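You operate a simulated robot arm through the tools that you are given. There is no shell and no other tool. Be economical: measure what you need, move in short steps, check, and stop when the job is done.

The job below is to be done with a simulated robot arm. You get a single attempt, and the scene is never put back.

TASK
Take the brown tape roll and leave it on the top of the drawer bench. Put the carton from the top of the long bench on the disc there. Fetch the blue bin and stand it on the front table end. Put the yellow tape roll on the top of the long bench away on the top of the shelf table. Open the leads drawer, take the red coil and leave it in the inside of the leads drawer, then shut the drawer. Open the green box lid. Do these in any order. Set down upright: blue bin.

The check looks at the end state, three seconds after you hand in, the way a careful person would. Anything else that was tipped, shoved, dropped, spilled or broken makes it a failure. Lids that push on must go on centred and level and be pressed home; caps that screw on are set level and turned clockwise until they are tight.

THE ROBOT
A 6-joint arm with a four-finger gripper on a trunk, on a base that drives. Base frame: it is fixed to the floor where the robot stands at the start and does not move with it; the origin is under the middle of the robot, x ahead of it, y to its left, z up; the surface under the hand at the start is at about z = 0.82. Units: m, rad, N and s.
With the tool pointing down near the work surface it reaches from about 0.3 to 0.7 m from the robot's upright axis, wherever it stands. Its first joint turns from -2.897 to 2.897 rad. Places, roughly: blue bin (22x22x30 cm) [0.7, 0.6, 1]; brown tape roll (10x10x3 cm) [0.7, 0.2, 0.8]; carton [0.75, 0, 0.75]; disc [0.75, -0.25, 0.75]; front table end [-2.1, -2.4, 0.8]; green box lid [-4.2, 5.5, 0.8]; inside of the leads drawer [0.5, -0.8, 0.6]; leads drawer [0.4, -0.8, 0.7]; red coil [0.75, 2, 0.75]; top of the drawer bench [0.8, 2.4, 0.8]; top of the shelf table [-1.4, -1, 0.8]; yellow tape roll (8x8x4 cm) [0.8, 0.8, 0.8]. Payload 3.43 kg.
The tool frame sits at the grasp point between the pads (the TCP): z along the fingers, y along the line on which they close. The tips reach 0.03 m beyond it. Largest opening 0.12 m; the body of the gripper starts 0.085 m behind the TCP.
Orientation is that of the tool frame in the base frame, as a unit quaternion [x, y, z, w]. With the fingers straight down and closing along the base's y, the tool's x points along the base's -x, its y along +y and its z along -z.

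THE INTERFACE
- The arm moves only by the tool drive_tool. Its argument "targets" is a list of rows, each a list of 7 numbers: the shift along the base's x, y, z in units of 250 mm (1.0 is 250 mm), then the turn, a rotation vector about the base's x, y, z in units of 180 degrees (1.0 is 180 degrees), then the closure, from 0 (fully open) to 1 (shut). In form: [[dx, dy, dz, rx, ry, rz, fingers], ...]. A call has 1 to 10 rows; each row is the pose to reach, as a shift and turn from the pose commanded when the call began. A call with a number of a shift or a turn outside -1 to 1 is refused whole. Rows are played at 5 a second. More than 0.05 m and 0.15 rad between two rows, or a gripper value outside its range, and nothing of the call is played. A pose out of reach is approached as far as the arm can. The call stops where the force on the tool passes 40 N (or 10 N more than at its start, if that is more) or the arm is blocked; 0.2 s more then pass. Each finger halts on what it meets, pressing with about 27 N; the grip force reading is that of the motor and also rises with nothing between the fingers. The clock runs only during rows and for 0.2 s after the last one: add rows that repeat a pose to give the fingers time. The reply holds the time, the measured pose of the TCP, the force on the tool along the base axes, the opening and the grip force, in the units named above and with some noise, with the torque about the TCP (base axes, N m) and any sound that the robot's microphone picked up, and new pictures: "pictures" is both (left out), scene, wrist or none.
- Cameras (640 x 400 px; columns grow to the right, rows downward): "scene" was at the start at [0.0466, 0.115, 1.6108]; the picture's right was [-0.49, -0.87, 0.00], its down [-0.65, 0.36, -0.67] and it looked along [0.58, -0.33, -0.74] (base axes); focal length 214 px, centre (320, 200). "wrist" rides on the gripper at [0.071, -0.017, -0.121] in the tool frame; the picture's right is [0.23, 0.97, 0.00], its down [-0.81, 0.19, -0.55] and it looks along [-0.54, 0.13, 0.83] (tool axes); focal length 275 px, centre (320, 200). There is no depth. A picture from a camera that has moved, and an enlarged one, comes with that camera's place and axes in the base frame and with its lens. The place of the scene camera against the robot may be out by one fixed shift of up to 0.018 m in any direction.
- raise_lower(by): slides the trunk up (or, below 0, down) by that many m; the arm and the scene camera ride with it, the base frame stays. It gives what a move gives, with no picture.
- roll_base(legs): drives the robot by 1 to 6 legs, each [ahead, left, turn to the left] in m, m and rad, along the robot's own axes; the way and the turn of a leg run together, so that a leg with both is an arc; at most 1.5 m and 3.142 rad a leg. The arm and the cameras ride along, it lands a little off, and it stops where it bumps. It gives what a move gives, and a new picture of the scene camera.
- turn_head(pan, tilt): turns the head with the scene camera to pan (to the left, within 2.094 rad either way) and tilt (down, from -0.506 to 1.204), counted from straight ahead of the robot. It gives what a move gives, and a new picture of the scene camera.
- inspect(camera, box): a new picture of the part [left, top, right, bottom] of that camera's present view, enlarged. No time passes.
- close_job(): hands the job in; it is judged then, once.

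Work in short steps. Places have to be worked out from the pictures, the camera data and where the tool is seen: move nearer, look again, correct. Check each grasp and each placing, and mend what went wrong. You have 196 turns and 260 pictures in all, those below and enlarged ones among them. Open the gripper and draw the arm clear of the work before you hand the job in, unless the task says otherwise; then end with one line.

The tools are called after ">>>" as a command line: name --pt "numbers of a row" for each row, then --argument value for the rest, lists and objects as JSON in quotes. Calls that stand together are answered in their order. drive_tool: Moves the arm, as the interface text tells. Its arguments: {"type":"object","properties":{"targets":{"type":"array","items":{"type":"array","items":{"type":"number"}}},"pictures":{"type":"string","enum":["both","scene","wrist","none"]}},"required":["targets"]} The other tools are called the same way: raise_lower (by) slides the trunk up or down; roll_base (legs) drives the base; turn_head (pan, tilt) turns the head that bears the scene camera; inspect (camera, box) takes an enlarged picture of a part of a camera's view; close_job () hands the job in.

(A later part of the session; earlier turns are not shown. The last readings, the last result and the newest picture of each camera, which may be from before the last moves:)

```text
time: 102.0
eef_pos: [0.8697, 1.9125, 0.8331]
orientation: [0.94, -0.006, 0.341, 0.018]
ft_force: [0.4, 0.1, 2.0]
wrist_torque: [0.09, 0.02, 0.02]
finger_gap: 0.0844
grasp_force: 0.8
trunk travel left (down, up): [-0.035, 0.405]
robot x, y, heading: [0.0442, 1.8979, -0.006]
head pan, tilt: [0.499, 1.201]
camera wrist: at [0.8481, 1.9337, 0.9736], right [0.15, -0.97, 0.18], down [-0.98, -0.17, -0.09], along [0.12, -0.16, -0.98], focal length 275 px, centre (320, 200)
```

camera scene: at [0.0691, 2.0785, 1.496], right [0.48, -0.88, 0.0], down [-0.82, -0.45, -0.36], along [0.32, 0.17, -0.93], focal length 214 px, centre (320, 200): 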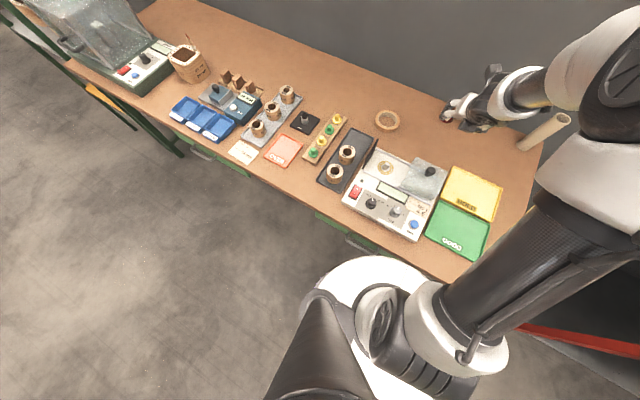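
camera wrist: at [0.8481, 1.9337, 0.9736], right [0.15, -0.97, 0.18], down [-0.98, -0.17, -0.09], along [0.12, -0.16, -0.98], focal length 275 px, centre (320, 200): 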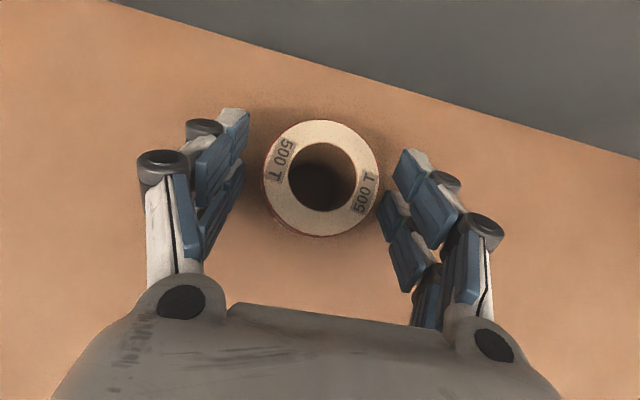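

Coil is centred between the fingers. I close and then lift.

>>> drive_tool --pt "0 0 0.008 0 0 0 0.5" --pt "0 0 0.008 0 0 0 0.75" --pt "0 0 0.008 0 0 0 0.75" --pt "0 0 0.008 0 0 0 0.75" --pt "0 0 0.008 0 0 0 0.75" --pictures "none"

>>> drive_tool --pt "0 0 0.1 0 0 0 0.75" --pt "0 0 0.25 0 0 0 0.75" --pt "-0.12 0 0.38 0 0 0 0.75" --pt "-0.28 0 0.46 0 0 0 0.75" --pt "-0.44 0 0.54 0 0 0 0.75" --pictures "wrist"

```text
time: 103.2
eef_pos: [0.8672, 1.9126, 0.8369]
orientation: [0.939, -0.006, 0.343, 0.019]
ft_force: [1.6, 5.0, 9.1]
wrist_torque: [0.45, -0.08, 0.02]
finger_gap: 0.0564
grasp_force: 27.3
trunk travel left (down, up): [-0.035, 0.405]
robot x, y, heading: [0.0435, 1.8979, -0.004]
head pan, tilt: [0.499, 1.201]
```

```text
time: 104.4
eef_pos: [0.7577, 1.9136, 0.9716]
orientation: [0.94, -0.005, 0.342, 0.018]
ft_force: [0.3, -0.3, -1.7]
wrist_torque: [0.01, -0.03, -0.01]
finger_gap: 0.0565
grasp_force: 27.3
trunk travel left (down, up): [-0.035, 0.405]
robot x, y, heading: [0.0432, 1.8996, -0.005]
head pan, tilt: [0.499, 1.201]
camera wrist: at [0.7352, 1.9342, 1.1107], right [0.15, -0.97, 0.18], down [-0.98, -0.17, -0.09], along [0.12, -0.16, -0.98], focal length 275 px, centre (320, 200)
```

wrist: 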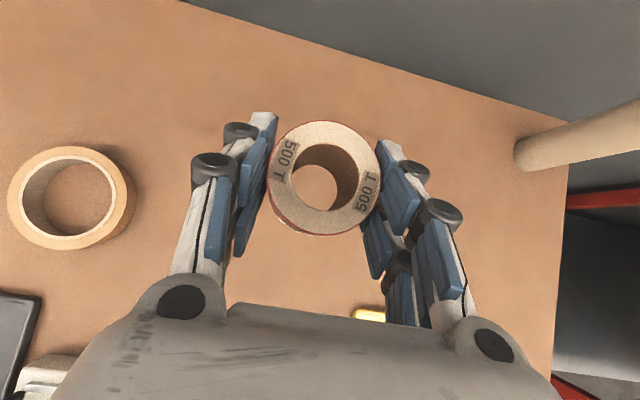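

Coil held. I retract, raise, and drive back to the long bench's right end; the coil will be parked on the bench there while I open the drawer.

>>> drive_tool --pt "-0.15 0 0.1 0 0 0 0.75" --pt "-0.3 0 0.2 0 0 0 0.75" --pt "-0.45 0 0.3 0 0 0 0.75" --pt "-0.6 0 0.4 0 0 0 0.75" --pt "-0.75 0 0.5 0 0 0 0.75" --pt "-0.9 0 0.6 0 0 0 0.75" --pictures "none"

>>> raise_lower --by 0.1

>>> turn_head --pan -0.3 --tilt 0.8

>>> roll_base --legs '[[-0.07, 0, 0], [0, -1.2, 0], [0, -1.15, 0]]'

```text
time: 105.8
eef_pos: [0.5309, 1.913, 1.1233]
orientation: [0.94, -0.006, 0.341, 0.018]
ft_force: [-0.7, 0.1, -2.3]
wrist_torque: [-0.01, 0.03, -0.05]
finger_gap: 0.0564
grasp_force: 26.9
trunk travel left (down, up): [-0.035, 0.405]
robot x, y, heading: [0.0434, 1.9016, -0.001]
head pan, tilt: [0.499, 1.201]
```

```text
time: 107.2
eef_pos: [0.5327, 1.9118, 1.2216]
orientation: [0.94, -0.007, 0.339, 0.019]
ft_force: [0.5, 0.1, -1.8]
wrist_torque: [0.01, 0.02, -0.01]
finger_gap: 0.056
grasp_force: 27.5
trunk travel left (down, up): [-0.135, 0.305]
robot x, y, heading: [0.0446, 1.898, -0.005]
head pan, tilt: [0.499, 1.201]
```

```text
time: 108.3
eef_pos: [0.5326, 1.9126, 1.2232]
orientation: [0.94, -0.006, 0.341, 0.019]
ft_force: [-0.2, -0.6, -1.7]
wrist_torque: [0.02, 0.04, -0.01]
finger_gap: 0.0565
grasp_force: 27.9
trunk travel left (down, up): [-0.135, 0.305]
robot x, y, heading: [0.0427, 1.8988, -0.002]
head pan, tilt: [-0.3, 0.799]
camera scene: at [0.097, 2.0281, 1.6237], right [-0.3, -0.96, 0.0], down [-0.69, 0.21, -0.7], along [0.67, -0.21, -0.72], focal length 214 px, centre (320, 200)
```

scene: 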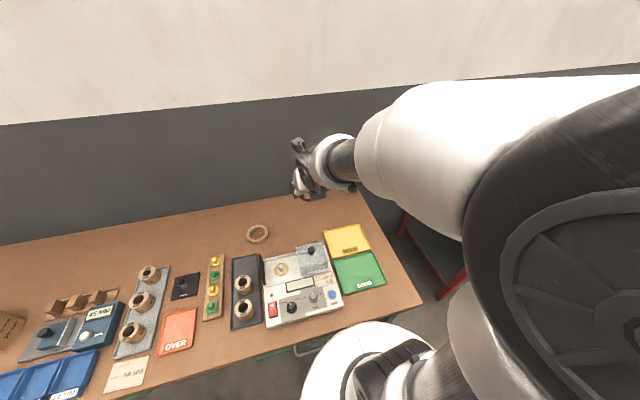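

```text
time: 120.5
eef_pos: [0.4833, -0.4454, 1.2227]
orientation: [0.94, 0.0, 0.341, 0.015]
ft_force: [-0.2, -0.9, -2.6]
wrist_torque: [0.01, 0.02, 0.0]
finger_gap: 0.0566
grasp_force: 27.7
trunk travel left (down, up): [-0.135, 0.305]
robot x, y, heading: [-0.0069, -0.4638, 0.008]
head pan, tilt: [-0.3, 0.799]
camera scene: at [0.0462, -0.3363, 1.6238], right [-0.28, -0.96, 0.0], down [-0.69, 0.2, -0.7], along [0.67, -0.2, -0.72], focal length 214 px, centre (320, 200)
```

scene: 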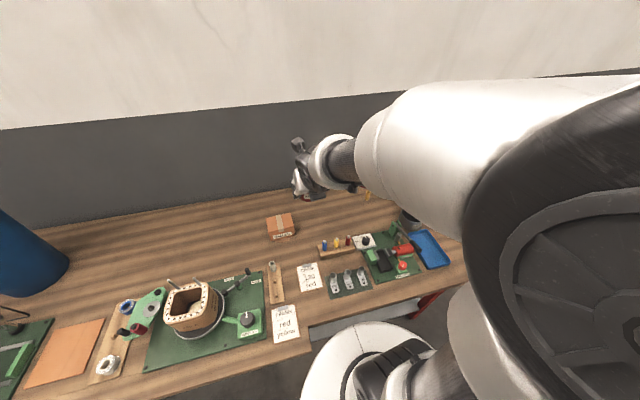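

I move over the free spot near (0.70, -0.50) and look.

>>> drive_tool --pt "0.14 -0.03 -0.1 0 0 0 0.75" --pt "0.28 -0.06 -0.2 0 0 0 0.75" --pt "0.42 -0.09 -0.3 0 0 0 0.75" --pt "0.56 -0.12 -0.4 0 0 0 0.75" --pt "0.7 -0.16 -0.5 0 0 0 0.75" --pt "0.82 -0.2 -0.62 0 0 0 0.75" --pt "0.82 -0.2 -0.8 0 0 0 0.75" --pictures "wrist"

```text
time: 122.1
eef_pos: [0.69, -0.4959, 1.0226]
orientation: [0.94, 0.002, 0.341, 0.013]
ft_force: [0.1, 0.3, -1.1]
wrist_torque: [-0.05, 0.06, -0.02]
finger_gap: 0.0561
grasp_force: 27.3
trunk travel left (down, up): [-0.135, 0.305]
robot x, y, heading: [-0.0072, -0.4671, 0.011]
head pan, tilt: [-0.3, 0.799]
camera wrist: at [0.6677, -0.4753, 1.1609], right [0.17, -0.97, 0.17], down [-0.98, -0.19, -0.09], along [0.12, -0.15, -0.98], focal length 275 px, centre (320, 200)
```

wrist: 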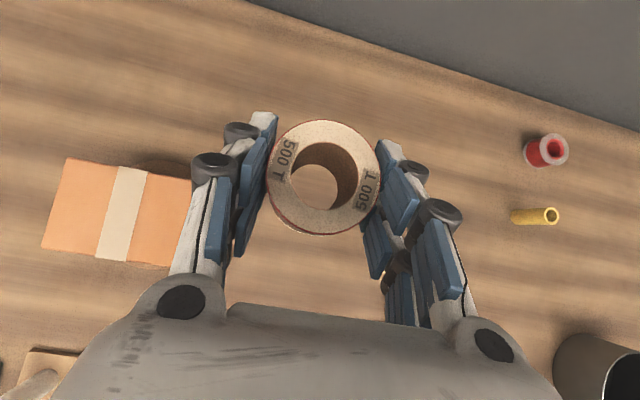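

Spot is clear. I descend to just above contact, shifting 3 cm away from the carton.

>>> drive_tool --pt "0 -0.06 -0.15 0 0 0 0.75" --pt "0 -0.12 -0.3 0 0 0 0.75" --pt "0 -0.12 -0.45 0 0 0 0.75" --pt "0 -0.12 -0.58 0 0 0 0.75" --pt "0 -0.12 -0.63 0 0 0 0.75" --pt "0 -0.12 -0.645 0 0 0 0.75" --pt "0 -0.12 -0.655 0 0 0 0.75" --pt "0 -0.12 -0.662 0 0 0 0.75" --pictures "none"

```text
time: 123.9
eef_pos: [0.6918, -0.5297, 0.8583]
orientation: [0.941, 0.002, 0.34, 0.009]
ft_force: [-0.5, 0.1, -1.9]
wrist_torque: [0.01, -0.01, -0.03]
finger_gap: 0.0564
grasp_force: 27.0
out of reach, approached as far as the arm can: row 4, 5, 6, 7, 8
trunk travel left (down, up): [-0.135, 0.305]
robot x, y, heading: [-0.0041, -0.4609, 0.008]
head pan, tilt: [-0.3, 0.799]
```

>>> drive_tool --pt "0 0 -0.01 0 0 0 0.75" --pt "0 0 -0.02 0 0 0 0.75" --pictures "wrist"

```text
time: 124.5
eef_pos: [0.6951, -0.5315, 0.8588]
orientation: [0.939, 0.001, 0.344, 0.011]
ft_force: [-3.0, 2.3, 16.7]
wrist_torque: [0.63, 0.06, 0.11]
finger_gap: 0.0563
grasp_force: 26.7
out of reach, approached as far as the arm can: row 1, 2
trunk travel left (down, up): [-0.135, 0.305]
robot x, y, heading: [-0.0058, -0.4664, 0.013]
head pan, tilt: [-0.3, 0.799]
camera wrist: at [0.672, -0.5129, 0.9966], right [0.17, -0.97, 0.17], down [-0.98, -0.19, -0.1], along [0.13, -0.15, -0.98], focal length 275 px, centre (320, 200)
```

wrist: 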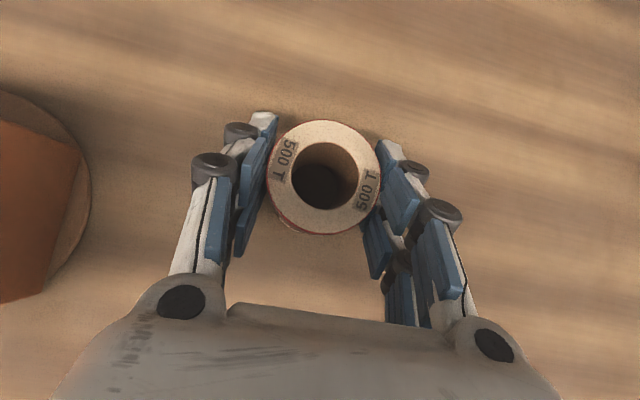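

Contact. Release and retreat backward along the tool axis.

>>> drive_tool --pt "0 0 0.005 0 0 0 0.6" --pt "0 0 0.005 0 0 0 0.4" --pt "0 0 0.005 0 0 0 0.35" --pt "0 0 0.005 0 0 0 0.35" --pt "-0.09 0 0.12 0 0 0 0.35" --pt "-0.19 0 0.25 0 0 0 0.35" --pt "-0.28 0 0.38 0 0 0 0.35" --pt "-0.36 0 0.52 0 0 0 0.35" --pictures "wrist"

```text
time: 126.3
eef_pos: [0.6019, -0.5344, 0.9856]
orientation: [0.94, 0.001, 0.34, 0.01]
ft_force: [-1.1, -0.4, 0.5]
wrist_torque: [-0.04, 0.01, 0.01]
finger_gap: 0.0782
grasp_force: 0.1
out of reach, approached as far as the arm can: row 5, 6, 7
trunk travel left (down, up): [-0.135, 0.305]
robot x, y, heading: [-0.008, -0.4702, 0.011]
head pan, tilt: [-0.3, 0.799]
camera wrist: at [0.5818, -0.5141, 1.1248], right [0.17, -0.97, 0.17], down [-0.98, -0.19, -0.09], along [0.12, -0.15, -0.98], focal length 275 px, centre (320, 200)
```

wrist: 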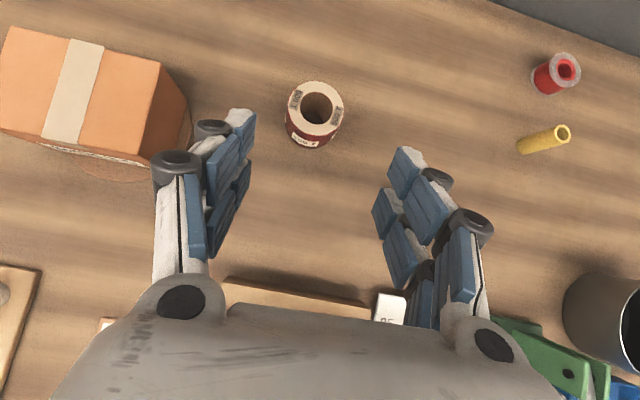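

Coil parked upright at about (0.70, -0.53). I back up and look at the drawer.

>>> roll_base --legs '[[-0.5, 0, 0]]'

>>> turn_head --pan -0.35 --tilt 0.8

```text
time: 129.3
eef_pos: [0.1014, -0.5407, 0.9856]
orientation: [0.941, 0.001, 0.34, 0.011]
ft_force: [0.6, -0.3, -0.4]
wrist_torque: [-0.02, -0.01, -0.03]
finger_gap: 0.0778
grasp_force: 0.1
trunk travel left (down, up): [-0.135, 0.305]
robot x, y, heading: [-0.5098, -0.4743, 0.013]
head pan, tilt: [-0.3, 0.799]
camera scene: at [-0.4572, -0.342, 1.6238], right [-0.28, -0.96, 0.0], down [-0.69, 0.2, -0.7], along [0.67, -0.2, -0.72], focal length 214 px, centre (320, 200)
```

scene: 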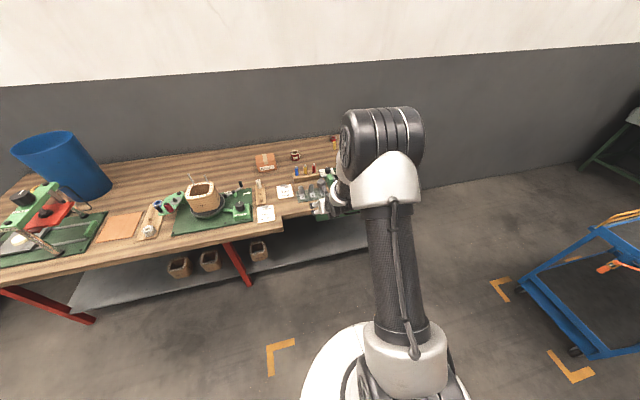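

```text
time: 129.9
eef_pos: [0.1029, -0.5404, 0.9851]
orientation: [0.941, 0.001, 0.339, 0.01]
ft_force: [-0.1, 0.6, 0.1]
wrist_torque: [-0.02, -0.01, 0.03]
finger_gap: 0.0781
grasp_force: 0.1
trunk travel left (down, up): [-0.135, 0.305]
robot x, y, heading: [-0.5106, -0.4727, 0.016]
head pan, tilt: [-0.351, 0.799]
camera scene: at [-0.4578, -0.3459, 1.6237], right [-0.33, -0.94, 0.0], down [-0.68, 0.24, -0.7], along [0.66, -0.23, -0.72], focal length 214 px, centre (320, 200)
```

scene: 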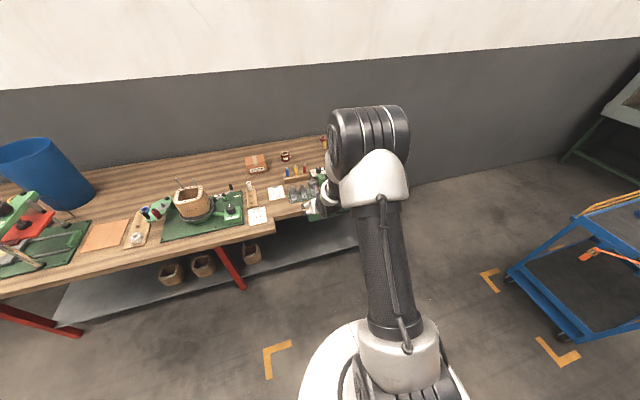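

The arm blocks the drawer. I move the base right to y≈-1.05 and look to the left.

>>> roll_base --legs '[[0, -0.6, 0]]'

>>> turn_head --pan 0.2 --tilt 0.75

```text
time: 133.3
eef_pos: [0.1076, -1.1402, 0.986]
orientation: [0.941, -0.001, 0.339, 0.012]
ft_force: [0.3, -0.4, 0.1]
wrist_torque: [-0.02, -0.03, 0.02]
finger_gap: 0.0782
grasp_force: 0.1
trunk travel left (down, up): [-0.135, 0.305]
robot x, y, heading: [-0.5029, -1.0707, 0.008]
head pan, tilt: [-0.351, 0.799]
camera scene: at [-0.4515, -0.9444, 1.6238], right [-0.34, -0.94, 0.0], down [-0.68, 0.24, -0.7], along [0.66, -0.23, -0.72], focal length 214 px, centre (320, 200)
```

scene: 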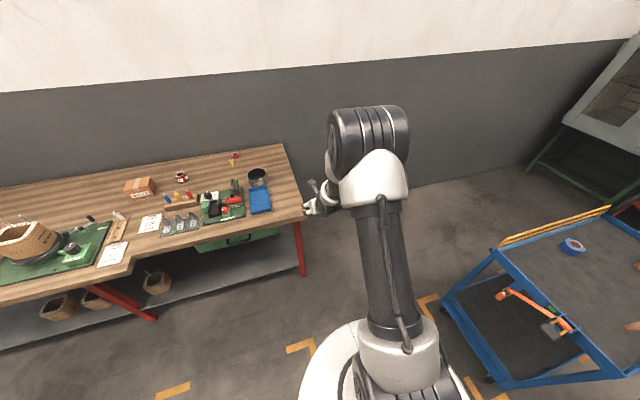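

```text
time: 134.2
eef_pos: [0.107, -1.14, 0.9848]
orientation: [0.94, 0.0, 0.34, 0.011]
ft_force: [0.3, 0.4, -0.4]
wrist_torque: [-0.02, 0.0, 0.02]
finger_gap: 0.0781
grasp_force: 0.1
trunk travel left (down, up): [-0.135, 0.305]
robot x, y, heading: [-0.5028, -1.0686, 0.009]
head pan, tilt: [0.201, 0.75]
camera scene: at [-0.4464, -0.8997, 1.6277], right [0.21, -0.98, 0.0], down [-0.67, -0.14, -0.73], along [0.72, 0.15, -0.68], focal length 214 px, centre (320, 200)
```

scene: 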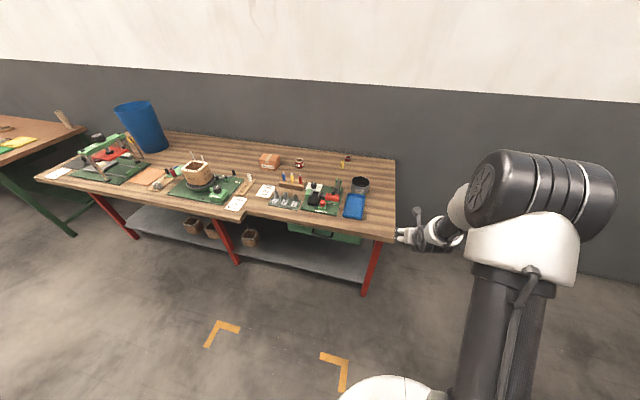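

Green drawer visible beneath the right end. I zoom in and tilt/turn for a closer look.

>>> inspect --camera "scene" --box '[220, 170, 420, 295]'

```text
3.20 times, centred on (320, 232) of scene
camera zoom: at [-0.4464, -0.8997, 1.6277], right [0.21, -0.98, 0.0], down [-0.67, -0.14, -0.73], along [0.72, 0.15, -0.68], focal length 686 px, centre (320, 96)
```

zoom: 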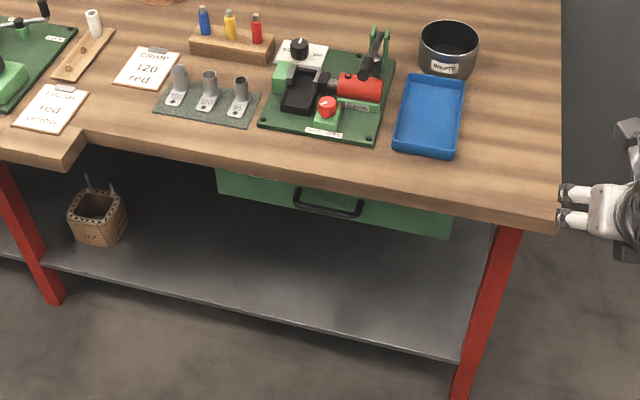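

The drawer has a black bar handle at about (0.27, -0.77, 0.70). I back off, align with it, and reorient the tool: roll about its axis, then tilt to horizontal so it closes vertically.

>>> roll_base --legs '[[-0.2, 0.3, -0.009]]'

>>> drive_tool --pt "0 0 0 0.029 0 -0.035 0.35" --pt "0 0 0 0.058 0 -0.07 0.35" --pt "0 0 0 0.087 0 -0.105 0.35" --pt "0 0 0 0.116 0 -0.14 0.35" --pt "0 0 0 0.145 0 -0.175 0.35" --pt "0 0 0 0.174 0 -0.21 0.35" --pt "0 0 0 0.203 0 -0.245 0.35" --pt "0 0 0 0.232 0 -0.28 0.35" --pt "0 0 0 0.261 0 -0.315 0.35" --pt "0 0 0 0.29 0 -0.35 0.35" --pictures "none"

```text
time: 136.5
eef_pos: [-0.0132, -0.867, 0.9855]
orientation: [0.941, -0.004, 0.34, 0.011]
ft_force: [-0.2, -1.2, 0.7]
wrist_torque: [0.0, -0.02, 0.02]
finger_gap: 0.078
grasp_force: 0.0
trunk travel left (down, up): [-0.135, 0.305]
robot x, y, heading: [-0.6254, -0.7888, 0.004]
head pan, tilt: [0.201, 0.75]
stopped in leg 1: the robot was blocked; the commanded pose is now the measured one
camera scene: at [-0.5647, -0.6236, 1.6278], right [0.2, -0.98, 0.0], down [-0.67, -0.14, -0.73], along [0.72, 0.15, -0.68], focal length 214 px, centre (320, 200)
```

scene: 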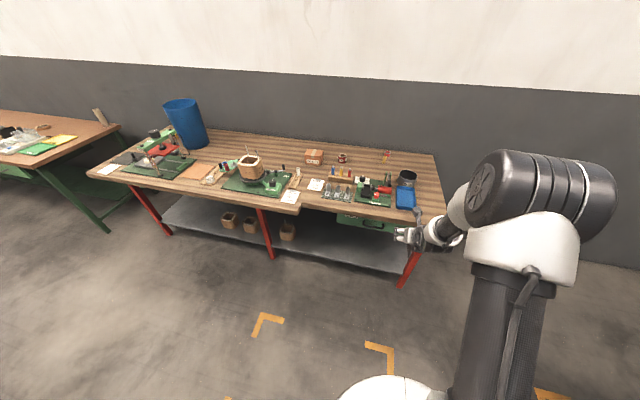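

```text
time: 138.7
eef_pos: [-0.0136, -0.8658, 0.9852]
orientation: [0.714, -0.619, 0.25, -0.213]
ft_force: [0.5, 0.2, 0.6]
wrist_torque: [-0.01, 0.01, 0.0]
finger_gap: 0.0779
grasp_force: 0.0
trunk travel left (down, up): [-0.135, 0.305]
robot x, y, heading: [-0.627, -0.7932, 0.001]
head pan, tilt: [0.201, 0.75]
```

The base touched something behind (the shelf table, likely). I move forward 5 cm and finish the roll and tilt.

>>> roll_base --legs '[[0.06, 0, 0]]'

>>> drive_tool --pt "0 0 0 0.03 0 -0.035 0.35" --pictures "none"

>>> drive_tool --pt "0 0 -0.08 0 -0.04 0 0.35" --pt "0 0 -0.16 0 -0.08 0 0.35" --pt "0 0 -0.24 0 -0.12 0 0.35" --pt "0 0 -0.32 0 -0.16 0 0.35" --pt "0 0 -0.4 0 -0.2 0 0.35" --pt "0 0 -0.48 0 -0.24 0 0.35" --pt "0 0 -0.56 0 -0.278 0 0.35" --pictures "wrist"

>>> turn_head --pan 2.0 --tilt 1.0

```text
time: 139.6
eef_pos: [0.0478, -0.8649, 0.9854]
orientation: [0.714, -0.618, 0.25, -0.212]
ft_force: [0.3, 0.4, -0.1]
wrist_torque: [0.0, -0.02, -0.01]
finger_gap: 0.0782
grasp_force: 0.1
trunk travel left (down, up): [-0.135, 0.305]
robot x, y, heading: [-0.5633, -0.7943, -0.003]
head pan, tilt: [0.201, 0.75]
camera scene: at [-0.504, -0.6224, 1.6277], right [0.2, -0.98, 0.0], down [-0.67, -0.14, -0.73], along [0.72, 0.15, -0.68], focal length 214 px, centre (320, 200)
```

scene: 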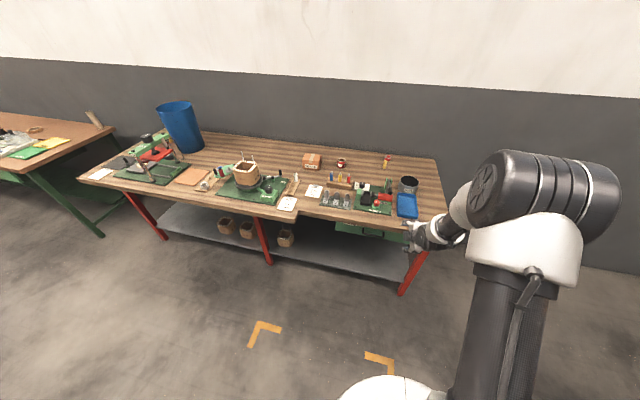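

```text
time: 140.0
eef_pos: [0.0475, -0.8645, 0.9865]
orientation: [-0.668, 0.668, -0.231, 0.233]
ft_force: [0.7, 0.0, 1.1]
wrist_torque: [0.0, -0.02, 0.0]
finger_gap: 0.0781
grasp_force: 0.0
trunk travel left (down, up): [-0.135, 0.305]
robot x, y, heading: [-0.5687, -0.7927, 0.0]
head pan, tilt: [0.201, 0.75]
```

```text
time: 141.6
eef_pos: [0.0474, -0.8647, 0.846]
orientation: [0.508, -0.505, 0.494, -0.493]
ft_force: [-0.2, -0.9, -0.2]
wrist_torque: [0.0, -0.03, 0.01]
finger_gap: 0.078
grasp_force: 0.1
trunk travel left (down, up): [-0.135, 0.305]
robot x, y, heading: [-0.5625, -0.7888, 0.003]
head pan, tilt: [0.201, 0.75]
camera wrist: at [-0.0719, -0.9372, 0.8669], right [-0.03, -0.23, -0.97], down [-0.56, 0.81, -0.18], along [0.83, 0.54, -0.15], focal length 275 px, centre (320, 200)
```

wrist: 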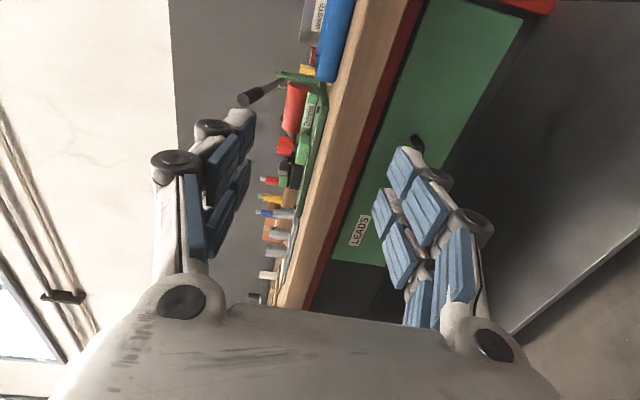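

```text
time: 143.4
eef_pos: [0.047, -0.865, 0.8457]
orientation: [0.508, -0.507, 0.492, -0.492]
ft_force: [0.1, 1.3, 0.1]
wrist_torque: [0.04, -0.01, 0.01]
finger_gap: 0.078
grasp_force: 0.1
trunk travel left (down, up): [-0.135, 0.305]
robot x, y, heading: [-0.5653, -0.7899, 0.001]
head pan, tilt: [2.0, 1.0]
camera scene: at [-0.6157, -0.5757, 1.6086], right [0.91, 0.42, 0.0], down [0.35, -0.76, -0.54], along [-0.23, 0.49, -0.84], focal length 214 px, centre (320, 200)
```

scene: 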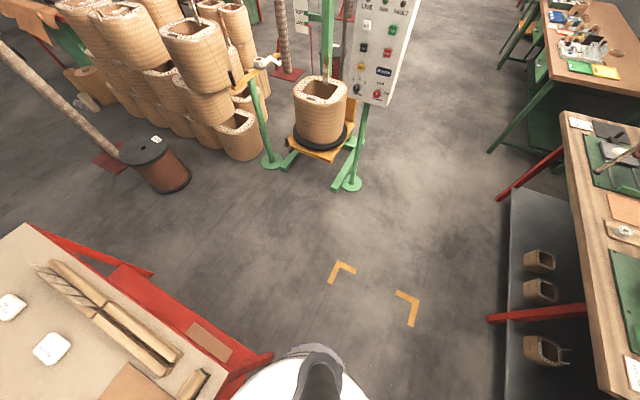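

The wrist view shows the LEADS drawer and its handle behind the lower finger. I lower and shift toward the handle.

>>> drive_tool --pt "0 0.08 -0.15 0 0 0 0.1" --pt "0 0.16 -0.3 0 0 0 0.1" --pt "0 0.24 -0.4 0 0 0 0.1" --pt "0 0.3 -0.5 0 0 0 0.1" --pictures "wrist"

>>> turn_head --pan 0.2 --tilt 0.75

>>> inspect --camera "scene" --box '[320, 170, 480, 270]'

```text
time: 144.4
eef_pos: [0.047, -0.7902, 0.7219]
orientation: [-0.507, 0.507, -0.492, 0.493]
ft_force: [-0.8, 0.2, -0.1]
wrist_torque: [0.02, -0.01, -0.01]
finger_gap: 0.108
grasp_force: 0.0
trunk travel left (down, up): [-0.135, 0.305]
robot x, y, heading: [-0.5638, -0.7892, -0.005]
head pan, tilt: [2.0, 1.0]
camera wrist: at [-0.0727, -0.8628, 0.742], right [-0.03, -0.23, -0.97], down [-0.56, 0.81, -0.18], along [0.83, 0.54, -0.15], focal length 275 px, centre (320, 200)
```

wrist: 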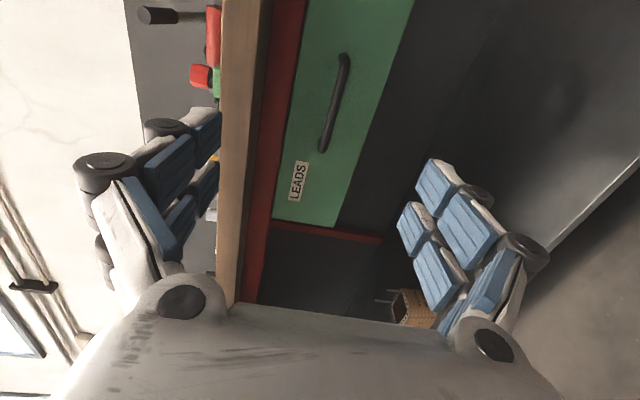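

```text
time: 146.2
eef_pos: [0.0469, -0.7903, 0.7205]
orientation: [0.507, -0.507, 0.493, -0.493]
ft_force: [0.1, -0.4, -0.2]
wrist_torque: [0.0, -0.05, 0.0]
finger_gap: 0.1078
grasp_force: 0.0
trunk travel left (down, up): [-0.135, 0.305]
robot x, y, heading: [-0.5628, -0.7881, 0.002]
head pan, tilt: [0.201, 0.75]
camera scene: at [-0.5054, -0.6223, 1.6277], right [0.2, -0.98, 0.0], down [-0.67, -0.14, -0.73], along [0.72, 0.15, -0.68], focal length 214 px, centre (320, 200)
```

scene: 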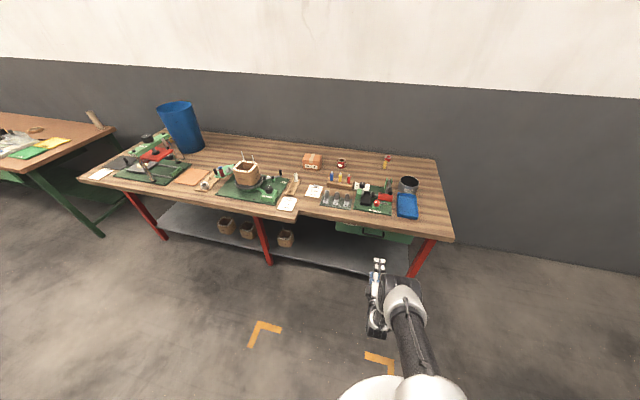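

```text
4.00 times, centred on (400, 220) of scene
camera zoom: at [-0.5054, -0.6223, 1.6277], right [0.2, -0.98, 0.0], down [-0.67, -0.14, -0.73], along [0.72, 0.15, -0.68], focal length 858 px, centre (0, 120)
```

zoom: 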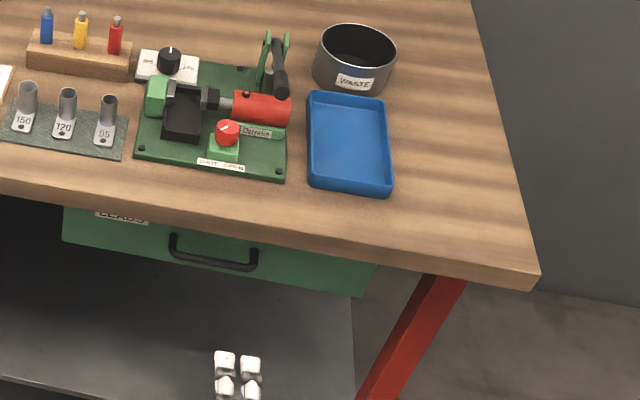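

Handle triangulates to about (0.277, -0.778, 0.696). I drive forward 0.15 m to have reach, then view again.

>>> roll_base --legs '[[0.14, 0, 0]]'

>>> drive_tool --pt "0 0.05 -0.1 0 -0.009 0 0.2" --pictures "wrist"

```text
time: 147.6
eef_pos: [0.1851, -0.7918, 0.72]
orientation: [0.508, -0.508, 0.492, -0.492]
ft_force: [-0.6, -0.4, -0.6]
wrist_torque: [0.0, -0.04, -0.01]
finger_gap: 0.108
grasp_force: 0.0
trunk travel left (down, up): [-0.135, 0.305]
robot x, y, heading: [-0.4246, -0.7934, 0.0]
head pan, tilt: [0.201, 0.75]
camera scene: at [-0.365, -0.6223, 1.6277], right [0.2, -0.98, 0.0], down [-0.67, -0.14, -0.73], along [0.72, 0.15, -0.68], focal length 214 px, centre (320, 200)
```

scene: 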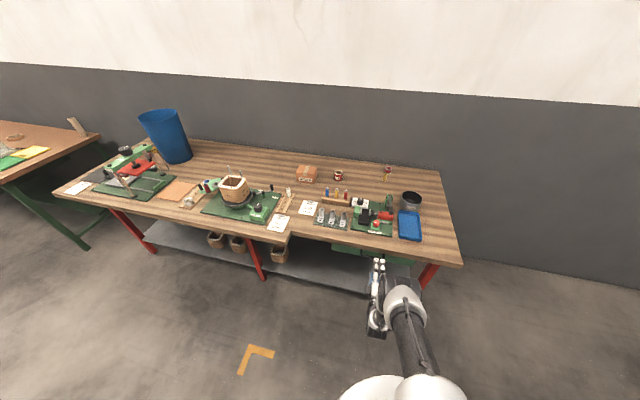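

```text
time: 148.0
eef_pos: [0.1857, -0.7794, 0.6977]
orientation: [-0.5, 0.501, -0.499, 0.5]
ft_force: [0.8, -0.4, 0.6]
wrist_torque: [0.0, 0.01, -0.01]
finger_gap: 0.0961
grasp_force: 0.1
trunk travel left (down, up): [-0.135, 0.305]
robot x, y, heading: [-0.4262, -0.7883, -0.0]
head pan, tilt: [0.201, 0.75]
camera wrist: at [0.0662, -0.8504, 0.7163], right [0.0, -0.23, -0.97], down [-0.55, 0.81, -0.19], along [0.83, 0.54, -0.13], focal length 275 px, centre (320, 200)
```

wrist: 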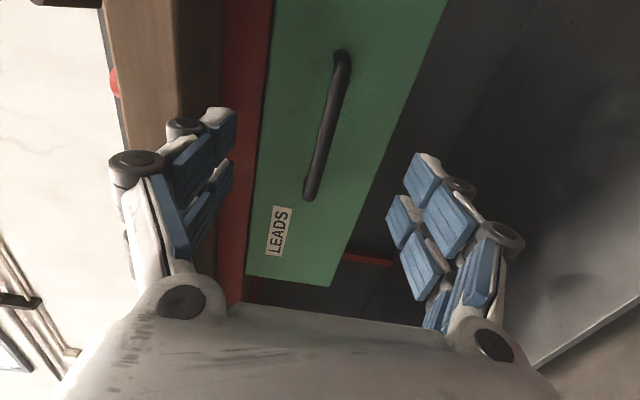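

I advance 6 cm and check again.

>>> drive_tool --pt "0.13 0 -0.01 0 0 0 0.4" --pt "0.26 0 -0.02 0 0 0 0.4" --pictures "wrist"

```text
time: 148.6
eef_pos: [0.2448, -0.7793, 0.7095]
orientation: [0.501, -0.5, 0.499, -0.499]
ft_force: [0.4, -0.3, 0.9]
wrist_torque: [0.01, -0.05, 0.0]
finger_gap: 0.0722
grasp_force: 0.0
out of reach, approached as far as the arm can: row 1, 2
trunk travel left (down, up): [-0.135, 0.305]
robot x, y, heading: [-0.4279, -0.7942, 0.002]
head pan, tilt: [0.201, 0.75]
camera wrist: at [0.1247, -0.8503, 0.7283], right [0.0, -0.23, -0.97], down [-0.55, 0.81, -0.19], along [0.83, 0.54, -0.13], focal length 275 px, centre (320, 200)
```

wrist: 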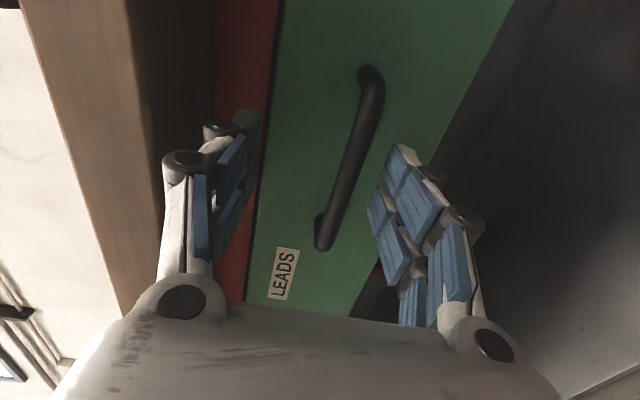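

Stretched again; I un-stretch with a back-and-down move, then bring the base closer and lower the trunk.

>>> drive_tool --pt "-0.08 0 -0.06 0 0 0 0.2" --pt "-0.18 0 -0.12 0 0 0 0.2" --pt "-0.3 0 -0.15 0 0 0 0.2" --pt "-0.42 0 -0.15 0 0 0 0.2" --pictures "none"

```text
time: 149.6
eef_pos: [0.1394, -0.7792, 0.6963]
orientation: [0.501, -0.5, 0.499, -0.5]
ft_force: [0.3, -0.4, -0.2]
wrist_torque: [0.01, 0.0, 0.03]
finger_gap: 0.0959
grasp_force: 0.1
out of reach, approached as far as the arm can: row 1, 2, 3, 4
trunk travel left (down, up): [-0.135, 0.305]
robot x, y, heading: [-0.4228, -0.7959, -0.002]
head pan, tilt: [0.201, 0.75]
```

Seems a joint limit from the arm reaching so low. I raise the arm relative to the trunk by lowering the trunk.

>>> drive_tool --pt "0 0 0.15 0 0 0 0.2" --pt "0 0 0.3 0 0 0 0.2" --pt "0 0 0.45 0 0 0 0.2" --pictures "none"

>>> raise_lower --by -0.13

>>> roll_base --legs '[[0.05, 0, 0]]'

>>> drive_tool --pt "0 0 0.02 0 0 0 0.3" --pt "0 0 0.02 0 0 0 0.3" --pictures "wrist"

```text
time: 150.4
eef_pos: [0.1398, -0.7808, 0.8079]
orientation: [0.501, -0.5, 0.5, -0.499]
ft_force: [0.1, -0.1, -0.5]
wrist_torque: [0.03, 0.02, -0.01]
finger_gap: 0.096
grasp_force: 0.0
trunk travel left (down, up): [-0.135, 0.305]
robot x, y, heading: [-0.4272, -0.7884, -0.003]
head pan, tilt: [0.201, 0.75]
```

```text
time: 151.9
eef_pos: [0.1393, -0.7807, 0.6774]
orientation: [-0.5, 0.5, -0.5, 0.5]
ft_force: [-0.8, -0.5, 0.0]
wrist_torque: [0.03, -0.03, -0.02]
finger_gap: 0.0963
grasp_force: 0.0
trunk travel left (down, up): [-0.005, 0.435]
robot x, y, heading: [-0.4262, -0.7901, 0.003]
head pan, tilt: [0.201, 0.75]
```

```text
time: 152.9
eef_pos: [0.1901, -0.7813, 0.6767]
orientation: [-0.5, 0.5, -0.499, 0.5]
ft_force: [0.6, 0.5, -0.2]
wrist_torque: [0.01, 0.01, 0.02]
finger_gap: 0.096
grasp_force: 0.0
trunk travel left (down, up): [-0.005, 0.435]
robot x, y, heading: [-0.3739, -0.7925, -0.003]
head pan, tilt: [0.201, 0.75]
camera scene: at [-0.3158, -0.6223, 1.4977], right [0.2, -0.98, 0.0], down [-0.67, -0.14, -0.73], along [0.72, 0.15, -0.68], focal length 214 px, centre (320, 200)
```

scene: 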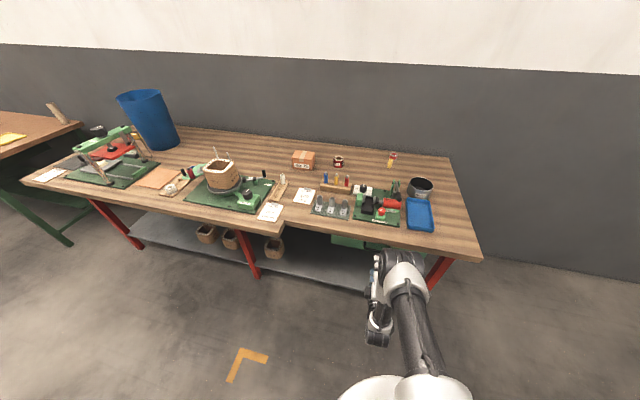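

```text
time: 153.5
eef_pos: [0.1903, -0.7801, 0.6824]
orientation: [-0.5, 0.501, -0.499, 0.5]
ft_force: [0.4, 0.4, 0.3]
wrist_torque: [0.02, -0.03, 0.0]
finger_gap: 0.0836
grasp_force: 0.0
trunk travel left (down, up): [-0.005, 0.435]
robot x, y, heading: [-0.3718, -0.7948, 0.0]
head pan, tilt: [0.201, 0.75]
camera wrist: at [0.0698, -0.8519, 0.7005], right [0.0, -0.23, -0.97], down [-0.55, 0.81, -0.19], along [0.83, 0.54, -0.13], focal length 275 px, centre (320, 200)
```

wrist: 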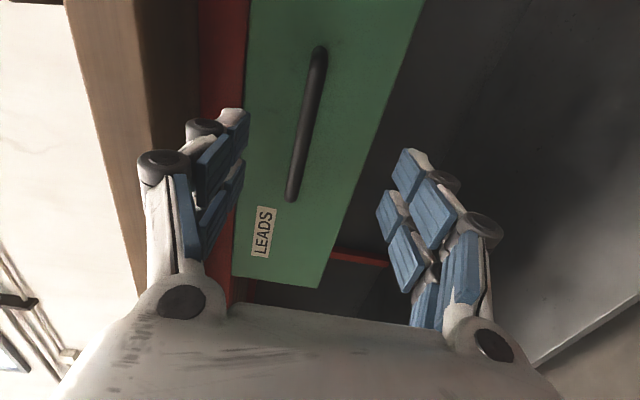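

Now well-conditioned. Handle ≈ (0.265, -0.788, 0.694). I advance with a slight rise.

>>> drive_tool --pt "0.08 -0.01 0.044 0 0 0 0.4" --pt "0.18 -0.02 0.046 0 0 0 0.4" --pt "0.26 -0.024 0.046 0 0 0 0.4" --pictures "wrist"

```text
time: 154.3
eef_pos: [0.2552, -0.786, 0.6936]
orientation: [-0.5, 0.501, -0.5, 0.5]
ft_force: [0.2, 0.2, 0.2]
wrist_torque: [0.0, -0.01, 0.03]
finger_gap: 0.0722
grasp_force: 0.0
trunk travel left (down, up): [-0.005, 0.435]
robot x, y, heading: [-0.3795, -0.7927, -0.002]
head pan, tilt: [0.201, 0.75]
camera wrist: at [0.1342, -0.8574, 0.7121], right [0.0, -0.23, -0.97], down [-0.55, 0.81, -0.19], along [0.83, 0.54, -0.13], focal length 275 px, centre (320, 200)
```

wrist: 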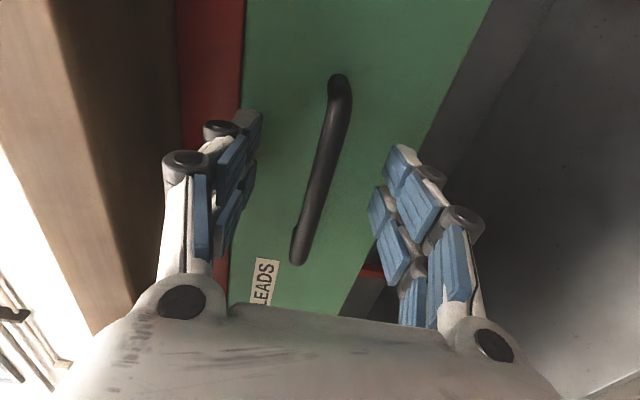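

Handle lies centred between the fingers. I advance 1 cm and close.

>>> drive_tool --pt "0.03 0 0 0 0 0 0.5" --pt "0.048 0 0 0 0 0 0.7" --pt "0.048 0 0 0 0 0 0.95" --pt "0.048 0 0 0 0 0 0.95" --pt "0.048 0 0 0 0 0 0.95" --pt "0.048 0 0 0 0 0 0.95" --pictures "wrist"

```text
time: 155.7
eef_pos: [0.2659, -0.7869, 0.6948]
orientation: [0.501, -0.501, 0.499, -0.5]
ft_force: [-8.3, 1.0, 1.9]
wrist_torque: [0.11, -0.02, -0.26]
finger_gap: 0.0104
grasp_force: 33.8
trunk travel left (down, up): [-0.005, 0.435]
robot x, y, heading: [-0.3774, -0.7903, -0.001]
head pan, tilt: [0.201, 0.75]
camera wrist: at [0.146, -0.8575, 0.7122], right [0.0, -0.23, -0.97], down [-0.55, 0.81, -0.19], along [0.83, 0.54, -0.13], focal length 275 px, centre (320, 200)
```

wrist: 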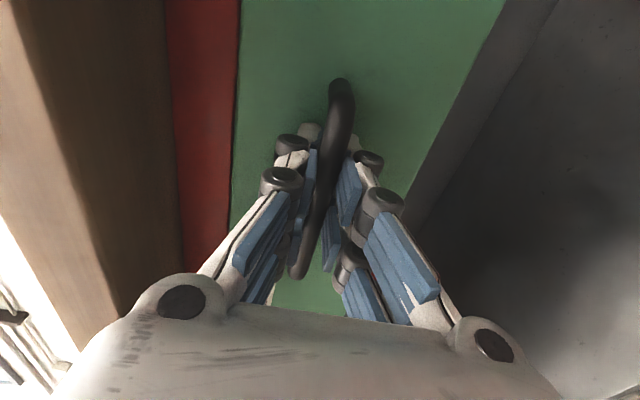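

Handle gripped. I pull by driving the base back 0.22 m.

>>> roll_base --legs '[[-0.22, 0, 0]]'

>>> inspect --camera "wrist" --box '[0, 0, 640, 400]'

```text
time: 157.3
eef_pos: [0.0576, -0.7779, 0.694]
orientation: [0.506, -0.495, 0.495, -0.504]
ft_force: [-0.4, 2.2, 2.0]
wrist_torque: [-0.19, 0.0, -0.69]
finger_gap: 0.0104
grasp_force: 43.3
trunk travel left (down, up): [-0.005, 0.435]
robot x, y, heading: [-0.5833, -0.7945, 0.003]
head pan, tilt: [0.201, 0.75]
stopped in leg 1: the force on the tool passed its limit at 41 N (the readings are from after the stop); the commanded pose is now the measured one
camera scene: at [-0.5255, -0.6216, 1.4978], right [0.2, -0.98, 0.0], down [-0.67, -0.14, -0.73], along [0.72, 0.15, -0.68], focal length 214 px, centre (320, 200)
```

scene: 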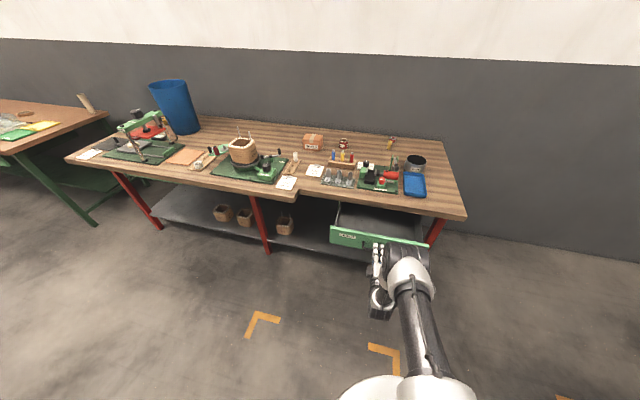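

```text
1.00 times, centred on (320, 200) of wrist (not enlarged: the box is as wide or as high as the picture)
camera zoom: at [-0.0615, -0.8515, 0.7121], right [0.0, -0.23, -0.97], down [-0.57, 0.8, -0.19], along [0.82, 0.55, -0.13], focal length 275 px, centre (320, 200)
```

zoom: 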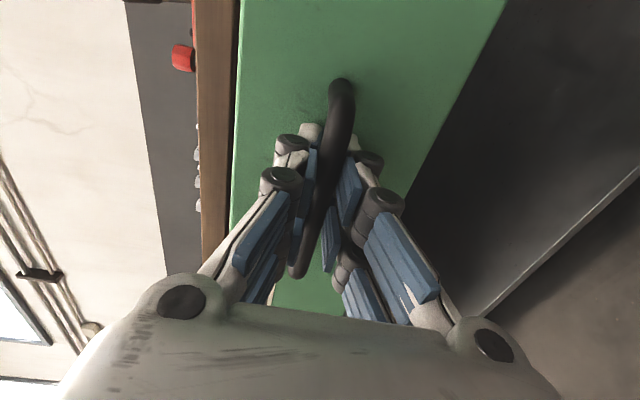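

Drawer open by ~0.21 m. I release, draw the arm back, and raise.

>>> drive_tool --pt "0 0 0 0 0 0 0.7" --pt "0 0 0 0 0 0 0.5" --pt "0 0 0 0 0 0 0.4" --pt "-0.12 0 0 0 0 0 0.4" --pt "-0.26 0 0 0 0 0 0.4" --pt "-0.4 0 0 0 0 0 0.4" --pt "-0.4 0 0.18 0 0 0 0.4" --pt "-0.4 0 0.36 0 0 0 0.4" --pt "-0.4 0 0.54 0 0 0 0.4" --pt "-0.4 0 0.72 0 0 0 0.4" --pictures "scene"

>>> inspect --camera "scene" --box '[300, 160, 500, 285]'

```text
time: 159.5
eef_pos: [-0.0448, -0.7793, 0.874]
orientation: [0.506, -0.496, 0.495, -0.504]
ft_force: [0.4, -0.5, 0.7]
wrist_torque: [-0.01, -0.03, -0.05]
finger_gap: 0.0717
grasp_force: 0.1
trunk travel left (down, up): [-0.005, 0.435]
robot x, y, heading: [-0.582, -0.7962, 0.002]
head pan, tilt: [0.201, 0.75]
camera scene: at [-0.5257, -0.6218, 1.4978], right [0.2, -0.98, 0.0], down [-0.67, -0.14, -0.73], along [0.72, 0.15, -0.68], focal length 214 px, centre (320, 200)
```

scene: 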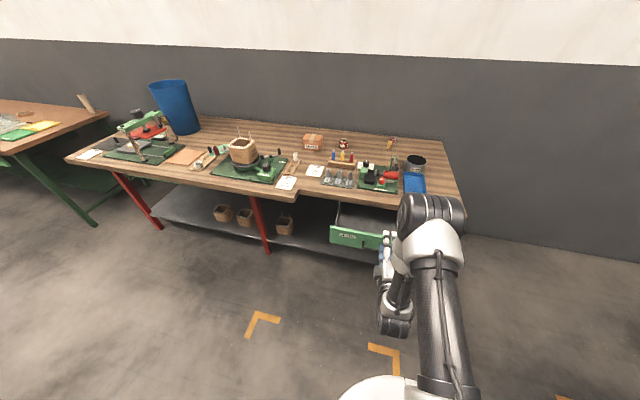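

```text
3.20 times, centred on (400, 222) of scene
camera zoom: at [-0.5257, -0.6218, 1.4978], right [0.2, -0.98, 0.0], down [-0.67, -0.14, -0.73], along [0.72, 0.15, -0.68], focal length 686 px, centre (64, 128)
```

zoom: 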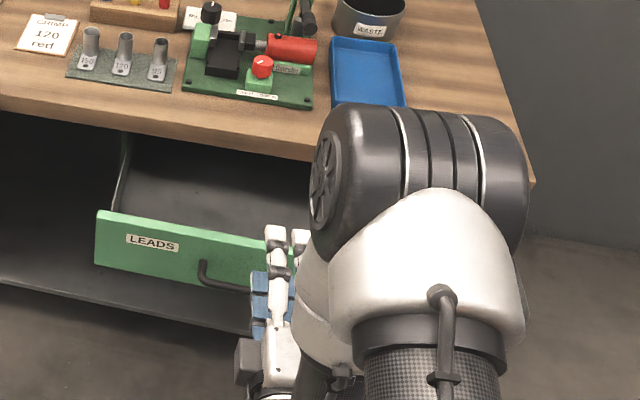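

Drawer is open. I move the base left to y≈-0.25 (clear of the drawer), and reverse the tool reorientation to the 40° tilt pose.

>>> roll_base --legs '[[0, 0.53, 0]]'

>>> drive_tool --pt "0.04 0 0.08 0 0.04 0 0.3" --pt "0.08 0 0.16 0 0.08 0 0.3" --pt "0.12 0 0.24 0 0.12 0 0.3" --pt "0.16 0 0.32 0 0.16 0 0.3" --pt "0.2 0 0.4 0 0.2 0 0.3" --pt "0.2 0 0.48 0 0.24 0 0.3" --pt "0.2 0 0.56 0 0.278 0 0.3" --pictures "none"

>>> drive_tool --pt "0 0 0 -0.029 0 0.035 0.3" --pt "0 0 0 -0.058 0 0.07 0.3" --pt "0 0 0 -0.087 0 0.105 0.3" --pt "0 0 0 -0.116 0 0.14 0.3" --pt "0 0 0 -0.145 0 0.175 0.3" --pt "0 0 0 -0.174 0 0.21 0.3" --pt "0 0 0 -0.203 0 0.245 0.3" --pt "0 0 0 -0.232 0 0.28 0.3" --pt "0 0 0 -0.261 0 0.315 0.3" --pt "0 0 0 -0.29 0 0.35 0.3" --pictures "none"

```text
time: 162.6
eef_pos: [-0.0474, -0.2488, 0.8743]
orientation: [0.507, -0.494, 0.492, -0.506]
ft_force: [-0.1, 0.3, -0.3]
wrist_torque: [0.03, -0.03, -0.01]
finger_gap: 0.0722
grasp_force: 0.0
trunk travel left (down, up): [-0.005, 0.435]
robot x, y, heading: [-0.5925, -0.2644, 0.009]
head pan, tilt: [0.201, 0.75]
camera scene: at [-0.5304, -0.0955, 1.4977], right [0.21, -0.98, 0.0], down [-0.67, -0.14, -0.73], along [0.71, 0.15, -0.68], focal length 214 px, centre (320, 200)
```

scene: 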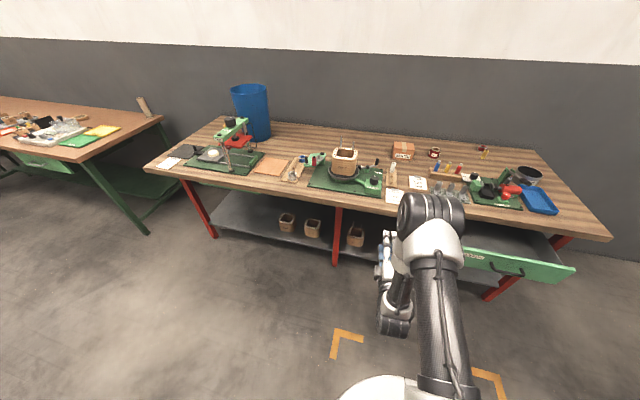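

```text
time: 164.2
eef_pos: [0.0021, -0.2484, 1.0136]
orientation: [0.668, -0.662, 0.231, -0.249]
ft_force: [0.5, 0.1, 0.1]
wrist_torque: [0.02, -0.03, 0.03]
finger_gap: 0.0841
grasp_force: 0.1
trunk travel left (down, up): [-0.005, 0.435]
robot x, y, heading: [-0.5879, -0.2648, 0.006]
head pan, tilt: [0.201, 0.75]
```

```text
time: 166.4
eef_pos: [0.0027, -0.2482, 1.0135]
orientation: [0.943, -0.065, 0.326, -0.026]
ft_force: [0.1, 0.3, 0.6]
wrist_torque: [-0.02, 0.01, 0.02]
finger_gap: 0.0841
grasp_force: 0.1
trunk travel left (down, up): [-0.005, 0.435]
robot x, y, heading: [-0.5857, -0.2658, 0.011]
head pan, tilt: [0.201, 0.75]
```

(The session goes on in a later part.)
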